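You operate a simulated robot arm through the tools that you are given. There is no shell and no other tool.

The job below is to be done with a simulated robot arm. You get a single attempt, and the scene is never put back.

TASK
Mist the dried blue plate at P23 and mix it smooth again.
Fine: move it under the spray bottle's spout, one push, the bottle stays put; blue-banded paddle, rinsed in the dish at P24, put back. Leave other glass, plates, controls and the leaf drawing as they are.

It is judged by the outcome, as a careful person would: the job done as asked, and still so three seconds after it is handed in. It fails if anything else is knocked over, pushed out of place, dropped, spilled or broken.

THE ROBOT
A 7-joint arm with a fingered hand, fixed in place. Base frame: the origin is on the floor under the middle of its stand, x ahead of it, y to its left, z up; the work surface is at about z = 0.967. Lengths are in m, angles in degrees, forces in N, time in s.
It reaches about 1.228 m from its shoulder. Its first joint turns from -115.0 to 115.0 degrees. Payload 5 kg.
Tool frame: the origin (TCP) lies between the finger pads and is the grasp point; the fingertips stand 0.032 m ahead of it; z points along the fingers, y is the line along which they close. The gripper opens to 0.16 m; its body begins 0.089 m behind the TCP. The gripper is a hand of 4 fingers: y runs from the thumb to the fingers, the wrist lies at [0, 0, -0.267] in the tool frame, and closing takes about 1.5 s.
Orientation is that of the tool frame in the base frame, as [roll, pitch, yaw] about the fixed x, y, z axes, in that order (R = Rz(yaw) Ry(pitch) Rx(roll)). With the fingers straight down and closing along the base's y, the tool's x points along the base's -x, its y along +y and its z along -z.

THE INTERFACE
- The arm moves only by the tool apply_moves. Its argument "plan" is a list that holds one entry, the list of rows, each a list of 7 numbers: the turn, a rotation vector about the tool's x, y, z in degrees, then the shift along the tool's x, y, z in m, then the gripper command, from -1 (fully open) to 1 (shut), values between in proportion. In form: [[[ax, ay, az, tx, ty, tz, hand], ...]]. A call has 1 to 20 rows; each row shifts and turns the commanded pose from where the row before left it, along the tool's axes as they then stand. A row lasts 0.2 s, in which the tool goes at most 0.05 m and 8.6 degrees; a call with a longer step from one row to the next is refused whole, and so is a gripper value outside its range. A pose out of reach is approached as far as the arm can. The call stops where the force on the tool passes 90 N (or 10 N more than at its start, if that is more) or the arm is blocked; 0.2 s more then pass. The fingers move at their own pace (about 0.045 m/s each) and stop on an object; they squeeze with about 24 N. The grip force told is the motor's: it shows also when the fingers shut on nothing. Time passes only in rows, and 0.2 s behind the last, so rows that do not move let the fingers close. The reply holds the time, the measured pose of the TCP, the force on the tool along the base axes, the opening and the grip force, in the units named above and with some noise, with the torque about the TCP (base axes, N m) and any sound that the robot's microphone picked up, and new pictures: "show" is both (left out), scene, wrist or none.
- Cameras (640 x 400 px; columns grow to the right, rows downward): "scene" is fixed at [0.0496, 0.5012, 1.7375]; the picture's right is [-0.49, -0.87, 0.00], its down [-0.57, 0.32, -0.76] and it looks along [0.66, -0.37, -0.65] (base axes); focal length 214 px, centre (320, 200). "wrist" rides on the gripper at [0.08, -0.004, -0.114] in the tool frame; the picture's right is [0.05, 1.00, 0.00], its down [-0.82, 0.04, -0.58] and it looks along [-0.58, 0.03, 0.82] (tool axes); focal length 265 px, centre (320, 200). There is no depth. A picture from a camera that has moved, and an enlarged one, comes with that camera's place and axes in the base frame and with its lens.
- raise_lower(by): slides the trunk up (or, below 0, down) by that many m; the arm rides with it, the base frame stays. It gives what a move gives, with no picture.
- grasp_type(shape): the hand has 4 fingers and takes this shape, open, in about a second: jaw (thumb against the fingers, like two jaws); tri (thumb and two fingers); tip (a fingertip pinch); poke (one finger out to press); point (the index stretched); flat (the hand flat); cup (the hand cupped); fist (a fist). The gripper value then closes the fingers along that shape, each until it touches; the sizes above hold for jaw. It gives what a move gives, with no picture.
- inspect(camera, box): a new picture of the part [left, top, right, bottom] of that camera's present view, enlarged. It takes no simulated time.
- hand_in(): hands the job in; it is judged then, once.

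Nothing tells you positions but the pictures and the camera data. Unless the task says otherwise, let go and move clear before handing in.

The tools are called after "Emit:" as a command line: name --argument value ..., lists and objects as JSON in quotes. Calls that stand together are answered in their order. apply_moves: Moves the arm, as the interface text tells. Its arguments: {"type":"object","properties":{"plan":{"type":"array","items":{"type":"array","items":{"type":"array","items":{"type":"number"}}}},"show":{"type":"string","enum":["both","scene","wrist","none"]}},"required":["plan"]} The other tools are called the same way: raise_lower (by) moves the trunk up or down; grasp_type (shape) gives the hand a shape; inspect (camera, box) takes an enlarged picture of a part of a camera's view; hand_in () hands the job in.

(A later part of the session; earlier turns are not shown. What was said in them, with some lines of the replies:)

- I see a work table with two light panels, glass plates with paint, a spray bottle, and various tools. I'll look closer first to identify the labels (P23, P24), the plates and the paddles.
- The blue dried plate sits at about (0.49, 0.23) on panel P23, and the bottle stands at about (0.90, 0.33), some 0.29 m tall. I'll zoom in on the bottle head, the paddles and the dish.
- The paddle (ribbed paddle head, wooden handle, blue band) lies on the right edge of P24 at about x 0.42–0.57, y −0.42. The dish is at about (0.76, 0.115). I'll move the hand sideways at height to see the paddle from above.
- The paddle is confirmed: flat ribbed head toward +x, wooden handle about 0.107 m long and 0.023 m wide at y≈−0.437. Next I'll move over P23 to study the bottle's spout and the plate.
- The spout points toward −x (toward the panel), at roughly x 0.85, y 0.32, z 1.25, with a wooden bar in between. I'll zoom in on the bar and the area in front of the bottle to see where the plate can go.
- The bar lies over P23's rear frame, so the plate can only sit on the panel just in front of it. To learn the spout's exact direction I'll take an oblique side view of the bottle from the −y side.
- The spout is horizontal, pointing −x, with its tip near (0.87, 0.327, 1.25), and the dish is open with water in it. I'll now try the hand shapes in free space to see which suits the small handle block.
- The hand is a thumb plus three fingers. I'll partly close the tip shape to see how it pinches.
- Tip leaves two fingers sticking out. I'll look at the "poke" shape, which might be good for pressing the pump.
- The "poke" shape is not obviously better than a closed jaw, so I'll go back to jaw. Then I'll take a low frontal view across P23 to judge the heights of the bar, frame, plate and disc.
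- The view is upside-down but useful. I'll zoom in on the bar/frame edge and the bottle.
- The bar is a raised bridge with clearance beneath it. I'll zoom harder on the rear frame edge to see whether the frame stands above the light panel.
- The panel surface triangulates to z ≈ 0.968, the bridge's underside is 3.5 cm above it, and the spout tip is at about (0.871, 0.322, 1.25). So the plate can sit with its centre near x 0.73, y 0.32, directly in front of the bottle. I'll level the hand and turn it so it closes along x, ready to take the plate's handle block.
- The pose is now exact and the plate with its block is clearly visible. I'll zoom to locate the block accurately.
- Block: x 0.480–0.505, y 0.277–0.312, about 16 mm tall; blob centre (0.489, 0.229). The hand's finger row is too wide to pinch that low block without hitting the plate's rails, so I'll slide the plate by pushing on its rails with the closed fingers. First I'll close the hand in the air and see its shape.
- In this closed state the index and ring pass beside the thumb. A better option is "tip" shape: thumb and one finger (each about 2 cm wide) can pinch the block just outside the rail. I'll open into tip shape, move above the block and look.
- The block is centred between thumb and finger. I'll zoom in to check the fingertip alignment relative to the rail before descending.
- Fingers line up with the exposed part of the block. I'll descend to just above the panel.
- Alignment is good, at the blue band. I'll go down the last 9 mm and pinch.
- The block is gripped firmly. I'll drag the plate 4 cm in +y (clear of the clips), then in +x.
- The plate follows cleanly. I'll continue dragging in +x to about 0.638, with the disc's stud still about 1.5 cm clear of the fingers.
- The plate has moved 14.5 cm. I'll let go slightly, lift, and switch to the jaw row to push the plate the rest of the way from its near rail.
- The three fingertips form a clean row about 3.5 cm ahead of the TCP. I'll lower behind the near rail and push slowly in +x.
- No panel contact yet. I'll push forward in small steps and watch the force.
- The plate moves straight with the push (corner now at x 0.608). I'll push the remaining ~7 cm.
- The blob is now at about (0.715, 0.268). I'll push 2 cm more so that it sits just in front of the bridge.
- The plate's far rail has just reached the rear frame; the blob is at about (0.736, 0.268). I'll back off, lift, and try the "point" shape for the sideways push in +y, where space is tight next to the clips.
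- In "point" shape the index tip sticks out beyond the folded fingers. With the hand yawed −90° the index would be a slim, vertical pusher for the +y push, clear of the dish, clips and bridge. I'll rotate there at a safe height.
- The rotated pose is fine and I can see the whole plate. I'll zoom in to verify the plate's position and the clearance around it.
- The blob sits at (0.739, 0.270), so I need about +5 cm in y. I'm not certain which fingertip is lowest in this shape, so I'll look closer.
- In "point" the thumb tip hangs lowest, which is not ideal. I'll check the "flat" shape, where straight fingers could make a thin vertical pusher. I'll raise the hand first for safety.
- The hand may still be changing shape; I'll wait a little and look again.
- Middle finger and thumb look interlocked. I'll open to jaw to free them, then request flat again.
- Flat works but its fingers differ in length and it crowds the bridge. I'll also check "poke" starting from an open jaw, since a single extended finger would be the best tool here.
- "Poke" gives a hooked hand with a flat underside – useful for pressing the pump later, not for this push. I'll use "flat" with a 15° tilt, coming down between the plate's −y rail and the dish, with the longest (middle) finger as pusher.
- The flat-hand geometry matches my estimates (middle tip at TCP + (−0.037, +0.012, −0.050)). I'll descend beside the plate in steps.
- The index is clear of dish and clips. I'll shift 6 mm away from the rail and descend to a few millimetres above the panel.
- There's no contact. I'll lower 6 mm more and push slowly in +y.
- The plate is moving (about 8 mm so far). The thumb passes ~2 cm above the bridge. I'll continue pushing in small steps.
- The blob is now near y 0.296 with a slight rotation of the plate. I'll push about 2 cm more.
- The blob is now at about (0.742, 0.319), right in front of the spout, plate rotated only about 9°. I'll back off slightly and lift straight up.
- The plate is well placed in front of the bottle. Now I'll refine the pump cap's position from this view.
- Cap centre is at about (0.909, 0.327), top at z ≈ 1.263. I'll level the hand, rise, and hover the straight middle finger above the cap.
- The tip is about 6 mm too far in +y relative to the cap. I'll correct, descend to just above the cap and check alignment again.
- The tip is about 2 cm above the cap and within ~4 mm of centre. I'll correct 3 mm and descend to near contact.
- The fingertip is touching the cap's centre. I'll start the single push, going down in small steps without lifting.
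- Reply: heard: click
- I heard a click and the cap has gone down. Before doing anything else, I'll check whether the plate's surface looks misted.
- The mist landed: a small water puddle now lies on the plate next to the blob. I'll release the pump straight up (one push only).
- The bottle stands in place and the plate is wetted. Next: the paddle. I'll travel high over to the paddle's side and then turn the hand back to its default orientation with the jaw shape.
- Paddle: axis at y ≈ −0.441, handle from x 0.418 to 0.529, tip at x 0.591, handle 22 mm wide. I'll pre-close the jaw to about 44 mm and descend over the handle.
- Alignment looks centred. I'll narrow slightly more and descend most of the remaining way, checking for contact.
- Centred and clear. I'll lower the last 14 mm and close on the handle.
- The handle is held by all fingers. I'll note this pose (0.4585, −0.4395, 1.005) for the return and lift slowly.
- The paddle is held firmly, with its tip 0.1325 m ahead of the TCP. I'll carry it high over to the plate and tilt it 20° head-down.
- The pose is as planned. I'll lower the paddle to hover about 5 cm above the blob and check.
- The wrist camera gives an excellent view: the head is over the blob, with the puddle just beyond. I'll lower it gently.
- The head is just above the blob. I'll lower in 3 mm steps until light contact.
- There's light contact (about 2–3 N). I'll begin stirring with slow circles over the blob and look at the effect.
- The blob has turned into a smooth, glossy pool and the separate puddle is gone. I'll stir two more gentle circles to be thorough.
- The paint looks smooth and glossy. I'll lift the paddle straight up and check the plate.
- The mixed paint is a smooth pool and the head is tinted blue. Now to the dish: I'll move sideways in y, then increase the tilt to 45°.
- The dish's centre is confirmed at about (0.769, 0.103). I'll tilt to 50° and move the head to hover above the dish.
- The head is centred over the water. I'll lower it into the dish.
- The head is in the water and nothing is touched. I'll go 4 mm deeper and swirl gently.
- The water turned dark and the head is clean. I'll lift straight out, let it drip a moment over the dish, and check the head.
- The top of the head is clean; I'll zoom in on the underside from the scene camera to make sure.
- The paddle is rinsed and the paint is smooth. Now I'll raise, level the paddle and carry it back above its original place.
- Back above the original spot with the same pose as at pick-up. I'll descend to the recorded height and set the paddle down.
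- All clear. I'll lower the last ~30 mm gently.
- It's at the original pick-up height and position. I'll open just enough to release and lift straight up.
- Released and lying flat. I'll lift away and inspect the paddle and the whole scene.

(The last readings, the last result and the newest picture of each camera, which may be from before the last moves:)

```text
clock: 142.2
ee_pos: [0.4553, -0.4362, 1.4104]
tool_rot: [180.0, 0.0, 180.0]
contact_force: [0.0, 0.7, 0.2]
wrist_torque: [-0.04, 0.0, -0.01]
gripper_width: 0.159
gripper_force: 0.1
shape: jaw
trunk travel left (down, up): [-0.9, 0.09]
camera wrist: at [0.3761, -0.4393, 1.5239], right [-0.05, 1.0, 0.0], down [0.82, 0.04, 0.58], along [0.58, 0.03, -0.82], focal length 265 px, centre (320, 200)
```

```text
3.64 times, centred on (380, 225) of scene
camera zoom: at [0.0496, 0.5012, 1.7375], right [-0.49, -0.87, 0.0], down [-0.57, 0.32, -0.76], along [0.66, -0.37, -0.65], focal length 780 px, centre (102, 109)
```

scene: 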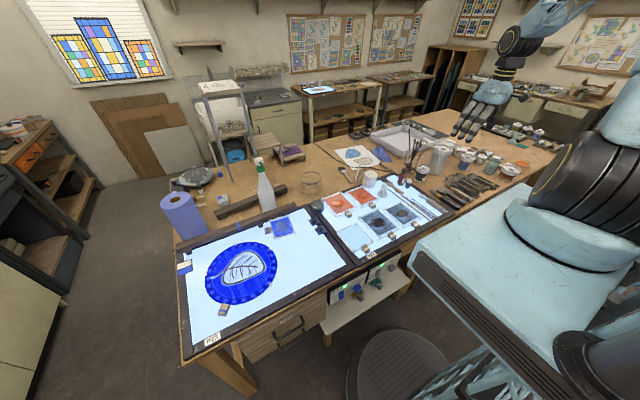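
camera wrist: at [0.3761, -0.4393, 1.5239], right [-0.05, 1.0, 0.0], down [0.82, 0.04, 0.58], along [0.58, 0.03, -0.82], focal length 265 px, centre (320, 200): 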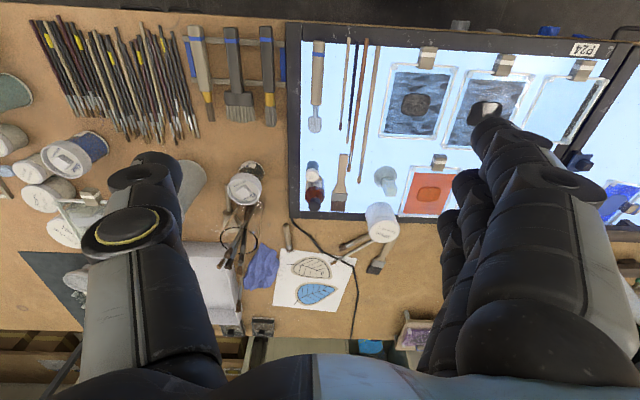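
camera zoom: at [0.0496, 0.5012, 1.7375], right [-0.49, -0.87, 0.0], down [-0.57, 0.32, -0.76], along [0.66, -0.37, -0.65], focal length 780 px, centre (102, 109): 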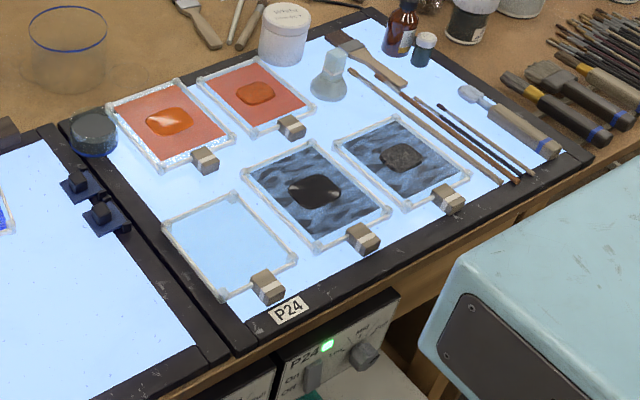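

The paddle is back in its place (within a few mm) and everything else looks untouched. A last close look at the plate, the bottle and the dish.

Emit:
inspect --camera "scene" --box '[264, 210, 308, 240]'

Emit:
inspect --camera "scene" --box '[240, 145, 330, 225]'

Emit:
inspect --camera "scene" --box '[320, 245, 416, 305]'

```text
13.33 times, centred on (286, 225) of scene
camera zoom: at [0.0496, 0.5012, 1.7375], right [-0.49, -0.87, 0.0], down [-0.57, 0.32, -0.76], along [0.66, -0.37, -0.65], focal length 2860 px, centre (773, -133)
```

zoom: 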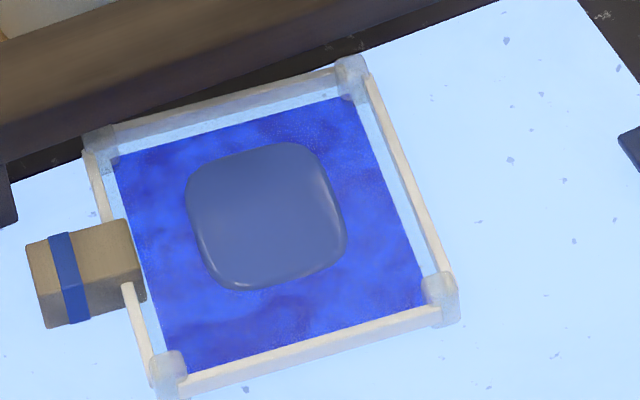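

```text
5.00 times, centred on (285, 185) of scene
camera zoom: at [0.0496, 0.5012, 1.7375], right [-0.49, -0.87, 0.0], down [-0.57, 0.32, -0.76], along [0.66, -0.37, -0.65], focal length 1072 px, centre (495, 275)
```

zoom: 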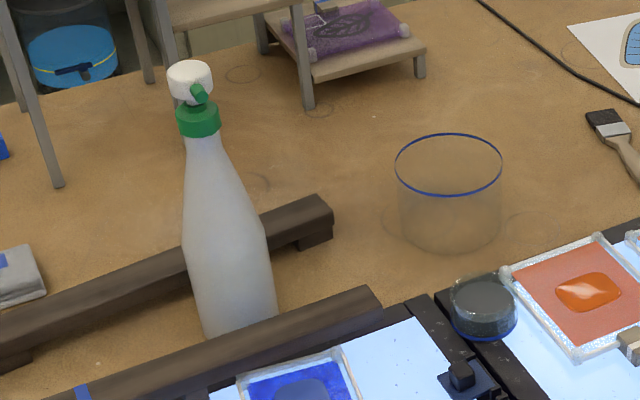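

```text
6.67 times, centred on (368, 275) of scene
camera zoom: at [0.0496, 0.5012, 1.7375], right [-0.49, -0.87, 0.0], down [-0.57, 0.32, -0.76], along [0.66, -0.37, -0.65], focal length 1430 px, centre (0, -300)
```

zoom: 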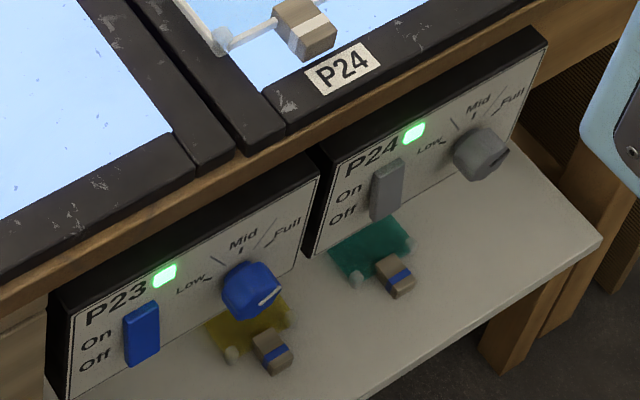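

The blue plate was misted with one push and the paint is mixed into a smooth, glossy pool. The paddle has been rinsed and is back in its place, and the bottle, controls, other plates and leaf drawing are as they were. The hand is open and clear, so I'm handing in.

Emit:
hand_in

```text
The job is handed in.
```

I misted the dried blue plate at P23 with one push of the spray bottle and mixed it. In the last pictures the paint is a smooth, glossy pool.

- **Plate:** I left it where I misted it, on the P23 panel in front of the bottle and turned slightly (about 8°). I did not move it back to its first spot.
- **Bottle:** it did not move. I pressed the pump once and heard one click.
- **Paddle:** I rinsed the blue-banded one in the dish at P24, and its head looks clean. It is back where it lay, to within a few millimetres.
- **Dish:** the rinse water is now dark.
- **Everything else:** the other glass and plates, the controls and the leaf drawing look the same as at the start in the final pictures.
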